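You operate a simulated robot arm through the tools that you are given. There is no shell and no other tool. Be economical: measure what you need, move in short steps, check, and stop when the job is done.

Carry out the task below with a simulated robot arm. There is one attempt and no reset: what you move stays moved.

TASK
Press the green button of the meter three times.

It is judged by the outcome, as a careful person would: the job done as asked, and still so three seconds after it is handed in. It fails if anything else is knocked over, pushed out of place, dropped, spilled or broken.

THE ROBOT
A 7-joint arm with a two-finger parallel gripper, fixed in place. Base frame: the origin is at the foot of the arm, x ahead of it, y to its left, z up. Lengths are in mm, angles in rad, forces in N, time in s.
Its first joint turns from -1.152 to 1.152 rad. Payload 1.57 kg.
Tool frame: the origin (TCP) lies between the finger pads and is the grasp point; the fingertips stand 30 mm ahead of it; z points along the fingers, y is the line along which they close. The gripper opens to 110 mm. The fingers are 24 mm wide and 12 mm thick; the gripper's body (48 by 112 mm) begins 78 mm behind the TCP.
Orientation is told as [roll, pitch, yaw] about the base's x, y, z axes, in that order, counted from this pose: with the fingers straight down and closing along the base's y, the tool's x points along the base's -x, its y along +y and its z along -z.

THE INTERFACE
- The arm moves only by the tool drive_tool. Its argument "series" is a list of rows, each a list of 3 entries, a list of its own where there are three numbers: the shift along the tool's x, y, z in units of 100 mm (1.0 is 100 mm), then the turn, a rotation vector about the tool's x, y, z in units of 180 degrees (1.0 is 180 degrees), then the finger opening in mm, from 0 to 110. In form: [[[x, y, z], [wx, wy, wz], gripper], ...]. A call has 1 to 10 rows; each row is the pose to reach, as a shift and turn from the pose commanded when the call began, along the tool's axes at that moment. A call with a number of a shift or a turn outside -1 to 1 is refused whole. A row lasts 0.2 s, in which the tool goes at most 50 mm and 0.15 rad; a call with a longer step from one row to the next is refused whole, and so is a gripper value outside its range. A pose out of reach is approached as far as the arm can. The call stops where the force on the tool passes 40 N (or 10 N more than at its start, if that is more) or the arm is blocked; 0.2 s more then pass. The fingers move at their own pace (about 108 mm/s each) and stop on an object; they squeeze with about 25 N. The grip force told is the motor's: it shows also when the fingers shut on nothing. Time passes only in rows, and 0.2 s behind the last, so rows that repeat a pose let the fingers close. It gives the time, the measured TCP pose, the force on the tool (base axes), the opening and the grip force at its end, in the units of the frame above (readings bear some noise), and new pictures: "show" is both (left out), scene, wrist or none.
- Cameras (640 x 400 px; columns grow to the right, rows downward): "scene" is fixed at [172.5, -410.6, 1418.5]; the picture's right is [0.75, -0.66, 0.00], its down [-0.31, -0.35, -0.88] and it looks along [0.58, 0.66, -0.47] (base axes); focal length 348 px, centre (320, 200). "wrist" rides on the gripper at [-36, 0, -80] in the tool frame; the picture's right is [0.00, -1.00, 0.00], its down [0.97, 0.00, -0.24] and it looks along [0.24, 0.00, 0.97] (tool axes); focal length 218 px, centre (320, 200).
- pixel_to_xyz(camera, pixels): for up to 12 pixels [column, row] of the newest picture of that camera ("zoom" is the newest enlarged one), the place [x, y, z] in the base frame of the surface seen there, good to about 2 mm, but the place of the scene camera against the robot may be out by one fixed shift of up to 25 mm in any direction. No time passes.
- zoom(camera, box): a new picture of the part [left, top, right, bottom] of that camera's present view, enlarged. No time passes.
- job_done(): hands the job in; it is judged then, once.

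Work in short steps. Measure before you move; look again where a grasp or a placing could have gone wrong, and mend it. You have 60 turns and 120 pictures in all, the two below and enlarged ones among them. Open the gripper and draw the arm clear of the work before you hand the job in, unless the task says otherwise; then end with one line.

The tools are called as name(argument=value, ...) on one line, values as JSON. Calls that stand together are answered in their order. drive_tool: Moves the arm, as the interface text tells. Its arguments: {"type":"object","properties":{"series":{"type":"array","items":{"type":"array"}},"show":{"type":"string","enum":["both","scene","wrist","none"]}},"required":["series"]} The other tools are called the same way: pixel_to_xyz (camera, pixels) gives the place of the surface under pixels of a picture; zoom (camera, box) takes an enlarged picture of a part of a camera's view; job_done () hands the job in.

At the start:

```text
time: 0.0
eef_pos: [340.5, -34.1, 1188.3]
orientation: [0.0, 0.0, 0.0]
wrist_force: [-0.5, 0.0, 0.0]
grip_width: 109.9
gripper_force: 0.1
```

scene: 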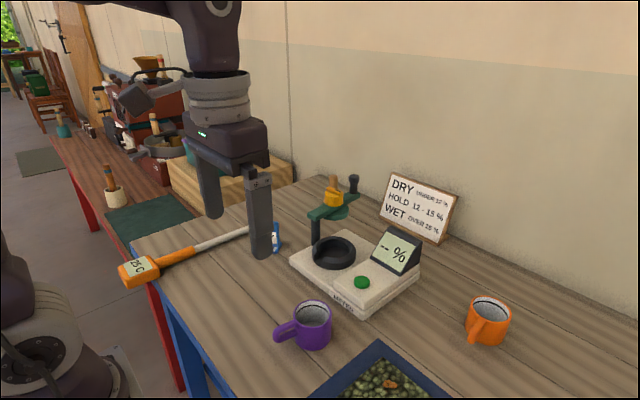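
wrist: 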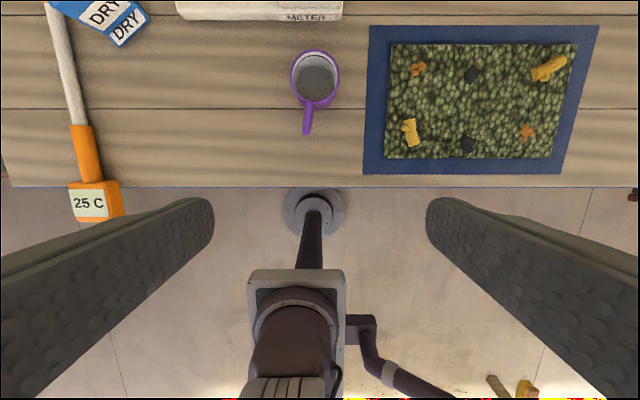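

The green button is at about (362,282) in the scene picture; I measure it and its surroundings, and zoom in.

pixel_to_xyz(camera="scene", pixels=[[362, 281], [362, 290], [345, 285], [335, 250], [400, 250], [330, 197], [354, 182], [312, 325], [310, 305], [400, 235]])

pixel_to_xyz(camera="wrist", pixels=[[316, 55], [305, 17], [260, 8], [340, 15], [177, 15]])

zoom(camera="scene", box=[260, 160, 460, 350])

```text
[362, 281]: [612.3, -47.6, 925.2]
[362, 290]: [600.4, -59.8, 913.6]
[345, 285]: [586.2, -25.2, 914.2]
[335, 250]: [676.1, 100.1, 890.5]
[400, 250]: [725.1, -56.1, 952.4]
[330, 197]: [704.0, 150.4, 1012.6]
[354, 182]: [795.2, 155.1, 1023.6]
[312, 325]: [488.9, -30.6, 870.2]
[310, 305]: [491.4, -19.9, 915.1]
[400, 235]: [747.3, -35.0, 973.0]
```

```text
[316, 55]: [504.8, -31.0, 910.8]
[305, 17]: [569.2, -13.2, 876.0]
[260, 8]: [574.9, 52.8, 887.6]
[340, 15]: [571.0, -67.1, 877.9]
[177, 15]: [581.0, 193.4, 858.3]
```

```text
2.11 times, centred on (360, 255) of scene
```

zoom: 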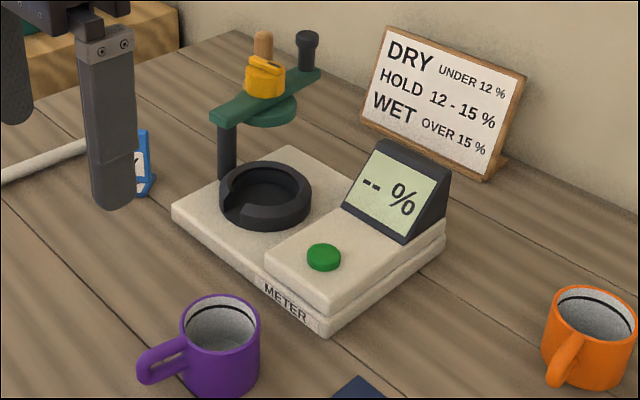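

The work surface height needs confirming. I move 100 mm forward (tool -x), high up, closing the fingers, so the wrist camera sees the button.

drive_tool(series=[[[-0.3, 0, 0], [0, 0, 0], 60], [[-0.6, 0, 0], [0, 0, 0], 20], [[-1.0, 0, 0], [0, 0, 0], 0], [[-1.0, 0, 0], [0, 0, 0], 0], [[-1.0, 0, 0], [0, 0, 0], 0]])

```text
time: 1.2
eef_pos: [442.0, -35.9, 1186.6]
orientation: [-0.001, 0.001, 0.002]
wrist_force: [-0.3, -0.8, 0.3]
grip_width: 0.0
gripper_force: 21.1
```

scene: 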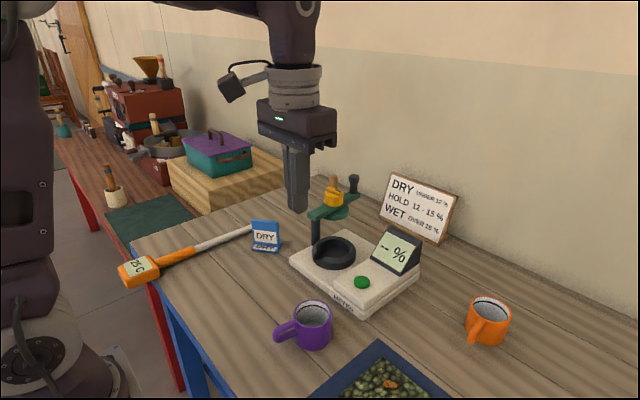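
wrist: 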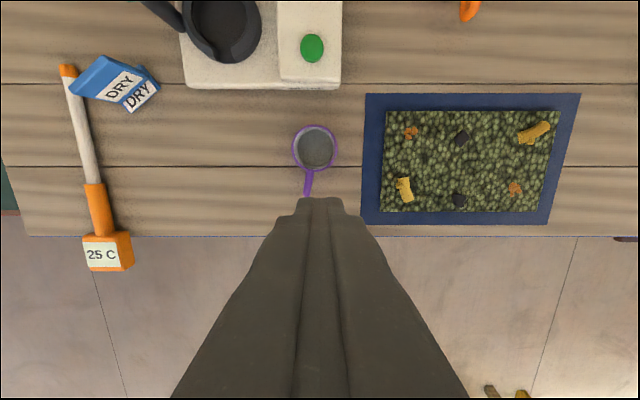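

The button is at (312,47) in the wrist picture. I measure it, plus the table, mug and meter top.

pixel_to_xyz(camera="wrist", pixels=[[312, 47], [312, 37], [312, 58], [301, 47], [323, 47], [300, 70], [200, 70], [250, 120], [315, 150], [240, 30], [333, 150]])

pixel_to_xyz(camera="scene", pixels=[[362, 281], [345, 285], [240, 300], [430, 320]])

```text
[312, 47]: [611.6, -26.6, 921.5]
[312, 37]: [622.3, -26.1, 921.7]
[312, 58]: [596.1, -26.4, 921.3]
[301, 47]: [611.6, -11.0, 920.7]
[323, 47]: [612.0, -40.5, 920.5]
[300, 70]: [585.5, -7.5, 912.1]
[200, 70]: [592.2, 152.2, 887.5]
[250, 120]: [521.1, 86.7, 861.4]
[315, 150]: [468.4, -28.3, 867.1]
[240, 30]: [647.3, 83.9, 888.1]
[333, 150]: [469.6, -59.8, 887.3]
```

```text
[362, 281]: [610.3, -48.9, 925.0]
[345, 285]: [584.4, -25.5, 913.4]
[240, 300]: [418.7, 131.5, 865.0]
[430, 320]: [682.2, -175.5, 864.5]
```

Wrist: button top is at about (610, -26, 921.5), about 30 mm wide, table at 861. Fingertip contact would come at TCP z ≈ 951. I move on 100 mm and then above the button.

drive_tool(series=[[[-0.35, 0.04, 0], [0, 0, 0], 0], [[-0.7, 0.08, 0], [0, 0, 0], 0], [[-1.0, 0.08, 0.2], [0, 0, 0], 0], [[-1.0, 0.08, 0.4], [0, 0, 0], 0], [[-1.0, 0.08, 0.4], [0, 0, 0], 0]])

```text
time: 2.4
eef_pos: [540.5, -28.1, 1149.0]
orientation: [0.0, 0.0, 0.001]
wrist_force: [-0.4, 1.0, 0.0]
grip_width: 0.2
gripper_force: 21.4
```

scene: 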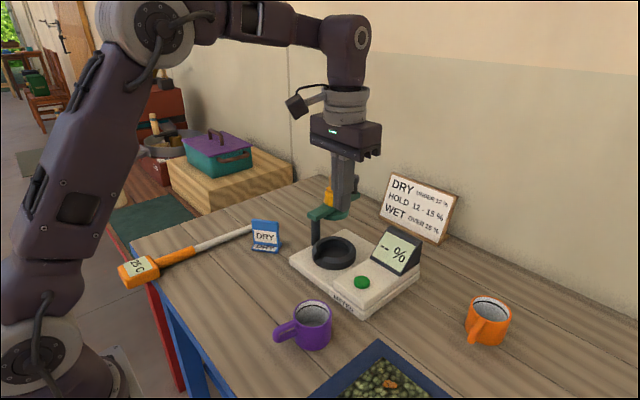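
wrist: 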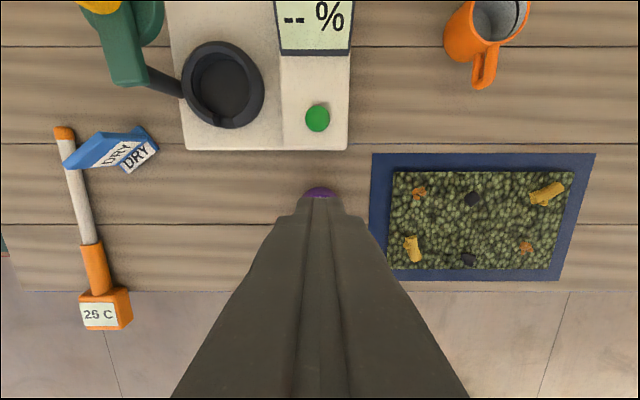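

pixel_to_xyz(camera="wrist", pixels=[[317, 117], [317, 107], [317, 129], [307, 117], [328, 117], [300, 135], [310, 48]])

```text
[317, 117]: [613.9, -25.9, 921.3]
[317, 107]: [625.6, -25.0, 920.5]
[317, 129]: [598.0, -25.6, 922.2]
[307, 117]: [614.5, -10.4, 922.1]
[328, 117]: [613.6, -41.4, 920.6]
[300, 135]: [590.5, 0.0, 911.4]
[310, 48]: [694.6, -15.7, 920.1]
```

Button centre (612, -26, 921.5), clear of the display at x ≈ 695. I move 72 mm forward and then down 100 mm.

drive_tool(series=[[[-0.36, 0, 0], [0, 0, 0], 0], [[-0.72, 0, 0], [0, 0, 0], 0], [[-0.72, 0, 0.35], [0, 0, 0], 0], [[-0.72, 0, 0.7], [0, 0, 0], 0], [[-0.72, 0, 1.0], [0, 0, 0], 0], [[-0.72, 0, 1.0], [0, 0, 0], 0]])

```text
time: 3.8
eef_pos: [612.9, -27.6, 1048.0]
orientation: [0.002, 0.0, 0.0]
wrist_force: [0.3, -0.2, -0.2]
grip_width: 0.2
gripper_force: 21.6
```

scene: 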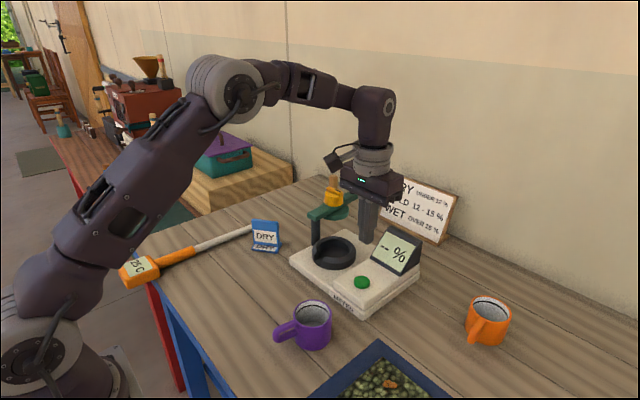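
wrist: 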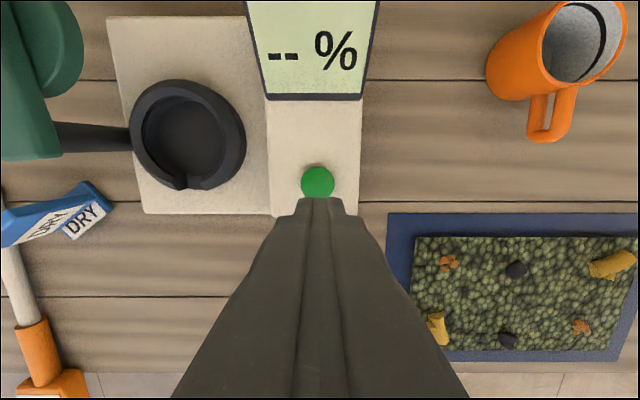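

Aligned, with the body well away from the display. Down to TCP z ≈ 960, about 8 mm above the button.

drive_tool(series=[[[0, 0.01, 0.3], [0, 0, 0], 0], [[0, 0.01, 0.6], [0, 0, 0], 0], [[0, 0.01, 0.8], [0, 0, 0], 0], [[0, 0.01, 0.88], [0, 0, 0], 0], [[0, 0.01, 0.88], [0, 0, 0], 0]])

zoom(camera="scene", box=[300, 200, 440, 320])

```text
time: 5.0
eef_pos: [612.0, -27.0, 959.9]
orientation: [0.0, 0.0, 0.0]
wrist_force: [0.3, -0.6, -0.4]
grip_width: 0.0
gripper_force: 21.6
```

scene: 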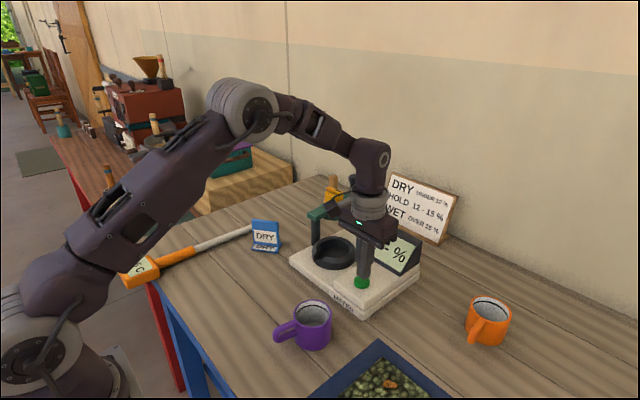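
wrist: 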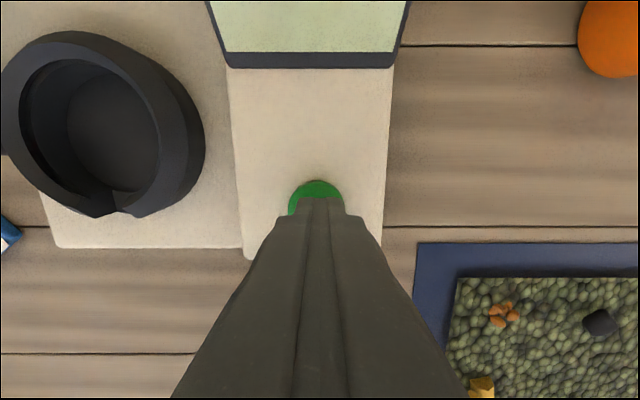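

```text
3.33 times, centred on (370, 260) of scene
```

zoom: 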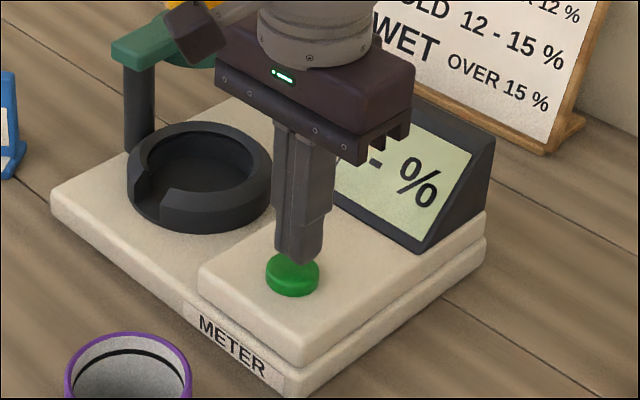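

The tips are centred over the button. First press: slowly down 12 mm in small steps, watching the force.

drive_tool(series=[[[0, 0, 0.04], [0, 0, 0], 0], [[0, 0, 0.07], [0, 0, 0], 0], [[0, 0, 0.09], [0, 0, 0], 0], [[0, 0, 0.105], [0, 0, 0], 0], [[0, 0, 0.12], [0, 0, 0], 0], [[0, 0, 0.12], [0, 0, 0], 0]])

zoom(camera="scene", box=[300, 200, 440, 320])

```text
time: 6.4
eef_pos: [611.3, -27.9, 949.2]
orientation: [0.0, 0.0, 0.001]
wrist_force: [0.5, 1.0, 1.9]
grip_width: 0.0
gripper_force: 21.6
```

scene: 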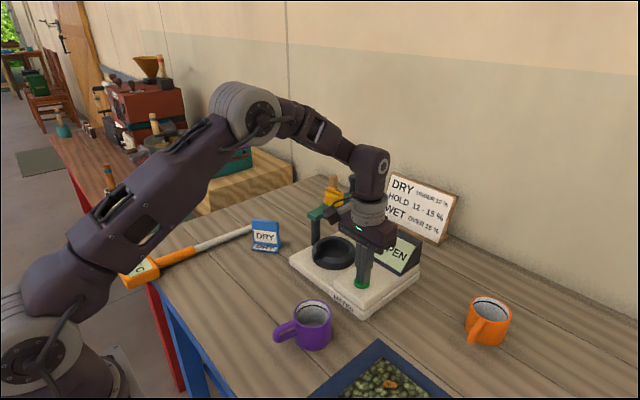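
wrist: 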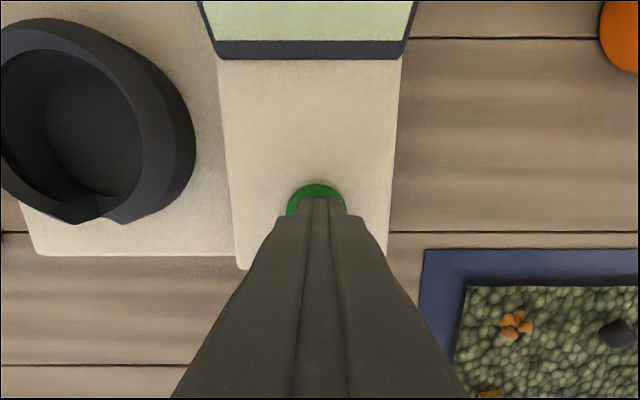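

```text
3.33 times, centred on (370, 260) of scene
```

zoom: 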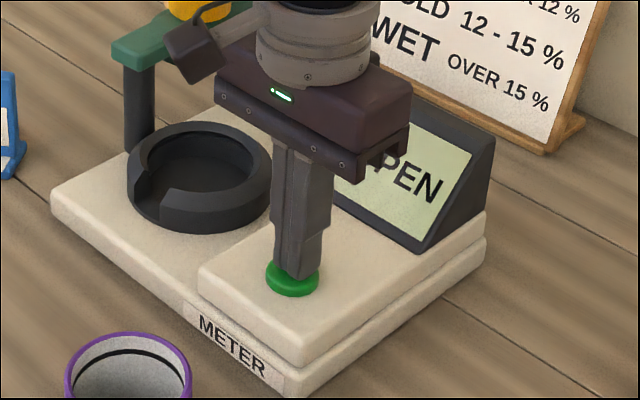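

The display changed to "OPEN", so the first press registered. I release fully by rising 15 mm and check the display.

drive_tool(series=[[[0, 0, -0.08], [0, 0, 0], 0], [[0, 0, -0.15], [0, 0, 0], 0], [[0, 0, -0.15], [0, 0, 0], 0], [[0, 0, -0.15], [0, 0, 0], 0]], show="wrist")

zoom(camera="scene", box=[300, 200, 440, 320])

```text
time: 7.4
eef_pos: [613.8, -26.8, 963.9]
orientation: [0.0, -0.001, 0.0]
wrist_force: [0.0, 0.1, 0.3]
grip_width: 0.0
gripper_force: 21.2
```

wrist: 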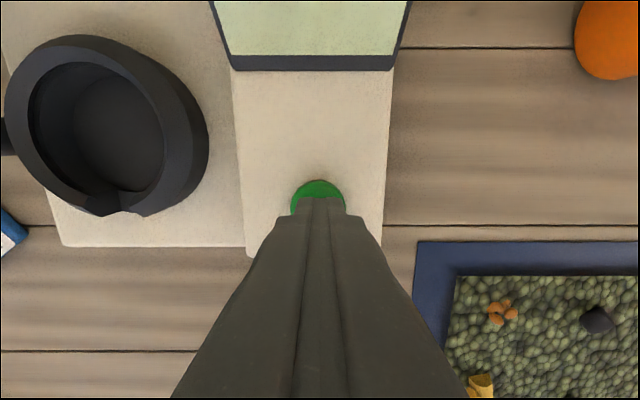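

```text
3.33 times, centred on (370, 260) of scene
```

zoom: 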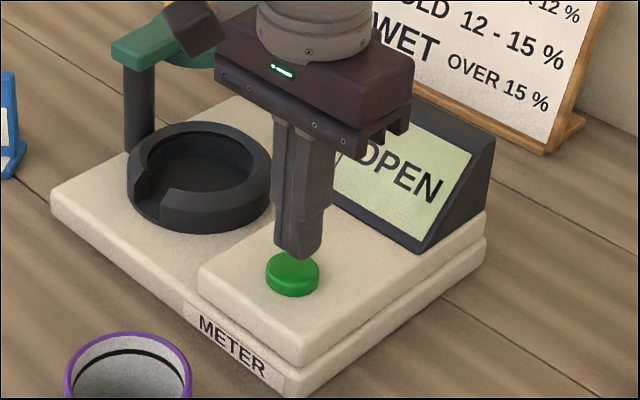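

The button is released and up; the display still says "OPEN". Second press, 1 mm deeper than the first, so it certainly registers.

drive_tool(series=[[[0, 0, 0.06], [0, 0, 0], 0], [[0, 0, 0.1], [0, 0, 0], 0], [[0, 0, 0.13], [0, 0, 0], 0], [[0, 0, 0.15], [0, 0, 0], 0], [[0, 0, 0.16], [0, 0, 0], 0], [[0, 0, 0.16], [0, 0, 0], 0]], show="none")

zoom(camera="scene", box=[300, 200, 440, 320])

```text
time: 8.8
eef_pos: [612.9, -24.5, 947.9]
orientation: [0.001, 0.001, 0.001]
wrist_force: [0.6, 0.0, 0.4]
grip_width: 0.2
gripper_force: 21.5
```

```text
3.33 times, centred on (370, 260) of scene
```

zoom: 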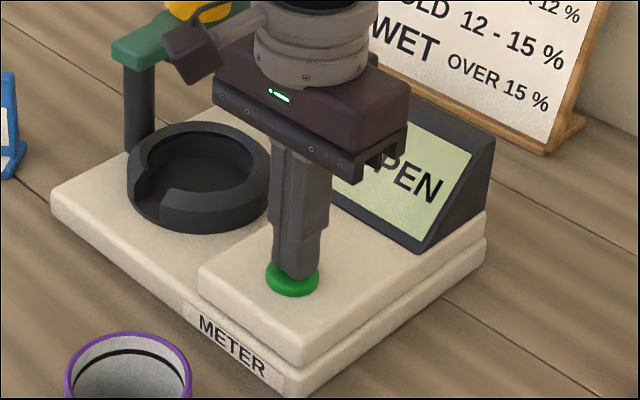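

The button is down at 947.9, at least as deep as the first registered press. I release it again.

drive_tool(series=[[[0, 0, -0.08], [0, 0, 0], 0], [[0, 0, -0.16], [0, 0, 0], 0], [[0, 0, -0.16], [0, 0, 0], 0], [[0, 0, -0.16], [0, 0, 0], 0]], show="none")

zoom(camera="scene", box=[300, 200, 440, 320])

```text
time: 9.8
eef_pos: [612.5, -27.3, 963.2]
orientation: [0.0, 0.001, 0.0]
wrist_force: [0.0, -0.5, 0.0]
grip_width: 0.0
gripper_force: 21.2
```

```text
3.33 times, centred on (370, 260) of scene
```

zoom: 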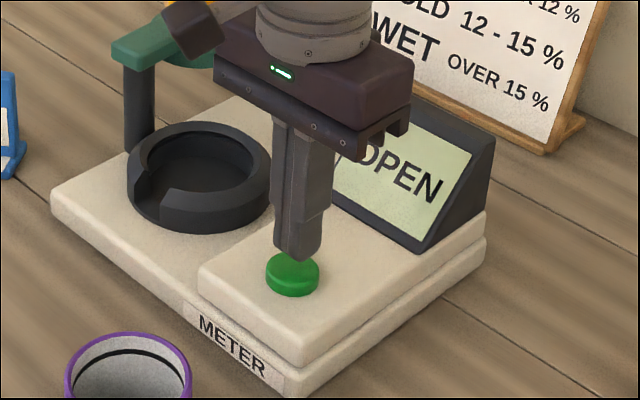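

The button has sprung back. Third press, same depth.

drive_tool(series=[[[0, 0, 0.06], [0, 0, 0], 0], [[0, 0, 0.1], [0, 0, 0], 0], [[0, 0, 0.13], [0, 0, 0], 0], [[0, 0, 0.15], [0, 0, 0], 0], [[0, 0, 0.16], [0, 0, 0], 0], [[0, 0, 0.16], [0, 0, 0], 0]], show="none")

zoom(camera="scene", box=[300, 200, 440, 320])

```text
time: 11.2
eef_pos: [611.6, -25.5, 946.1]
orientation: [0.002, -0.001, -0.001]
wrist_force: [1.1, -0.6, 2.3]
grip_width: 0.0
gripper_force: 21.5
```

```text
3.33 times, centred on (370, 260) of scene
```

zoom: 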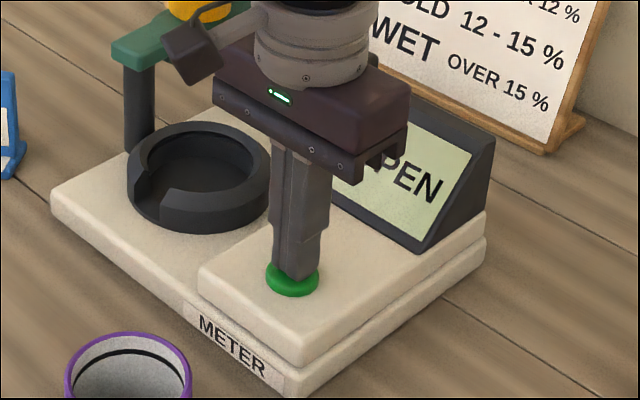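

The third press is down as well. I rise straight up 100 mm.

drive_tool(series=[[[0, 0, -0.1], [0, 0, 0], 0], [[0, 0, -0.3], [0, 0, 0], 0], [[0, 0, -0.6], [0, 0, 0], 0], [[0, 0, -1.0], [0, 0, 0], 0], [[0, 0, -1.0], [0, 0, 0], 0]], show="none")

```text
time: 12.4
eef_pos: [612.2, -24.8, 1049.5]
orientation: [0.001, 0.0, 0.0]
wrist_force: [-1.2, -0.1, 0.0]
grip_width: 0.0
gripper_force: 21.5
```

Now up 100 mm more and back, then open the gripper.

drive_tool(series=[[[0, 0, -0.4], [0, 0, 0], 0], [[0, 0, -0.8], [0, 0, 0], 0], [[0.3, 0, -1.0], [0, 0, 0], 0], [[0.65, 0, -1.0], [0, 0, 0], 0], [[1.0, 0, -1.0], [0, 0, 0], 40], [[1.0, 0, -1.0], [0, 0, 0], 110], [[1.0, 0, -1.0], [0, 0, 0], 110], [[1.0, 0, -1.0], [0, 0, 0], 110]])

zoom(camera="scene", box=[280, 180, 460, 330])

```text
time: 14.2
eef_pos: [510.5, -28.5, 1146.0]
orientation: [0.0, 0.001, 0.0]
wrist_force: [-0.5, 0.4, 1.2]
grip_width: 110.3
gripper_force: 0.0
```

scene: 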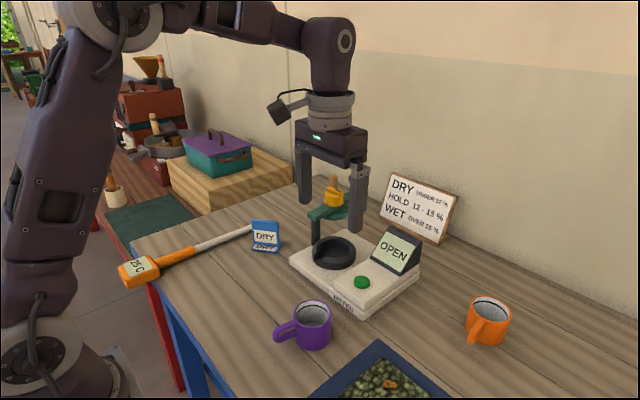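
wrist: 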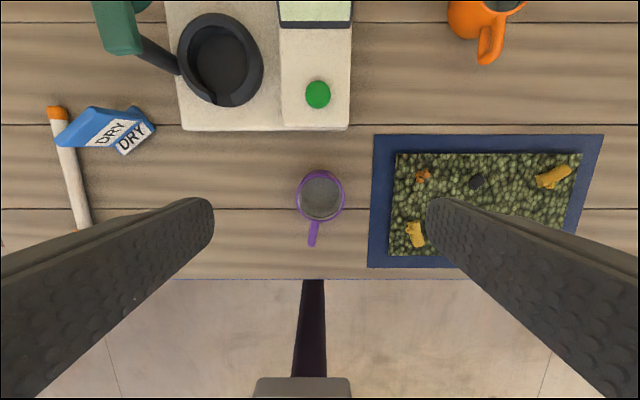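

```text
2.67 times, centred on (370, 255) of scene
```

zoom: 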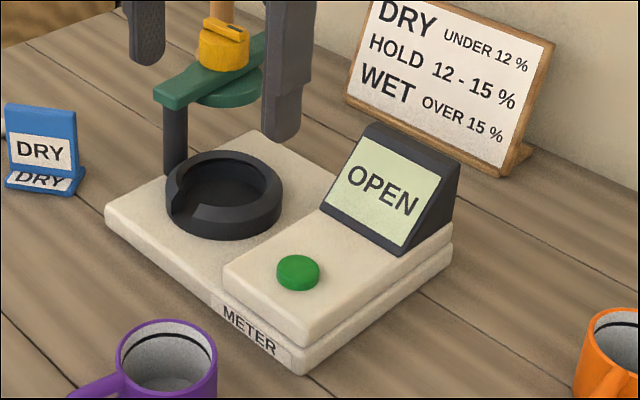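

Three presses were made, nothing else was disturbed, and the arm is clear with the gripper open.

job_done()

```text
The job is handed in.
```

I pressed the meter's green button three times, releasing it fully each time. The display changed to "OPEN" on the first press and stayed there, so it didn't confirm the second and third, but I drove those about 1 mm deeper than the first.
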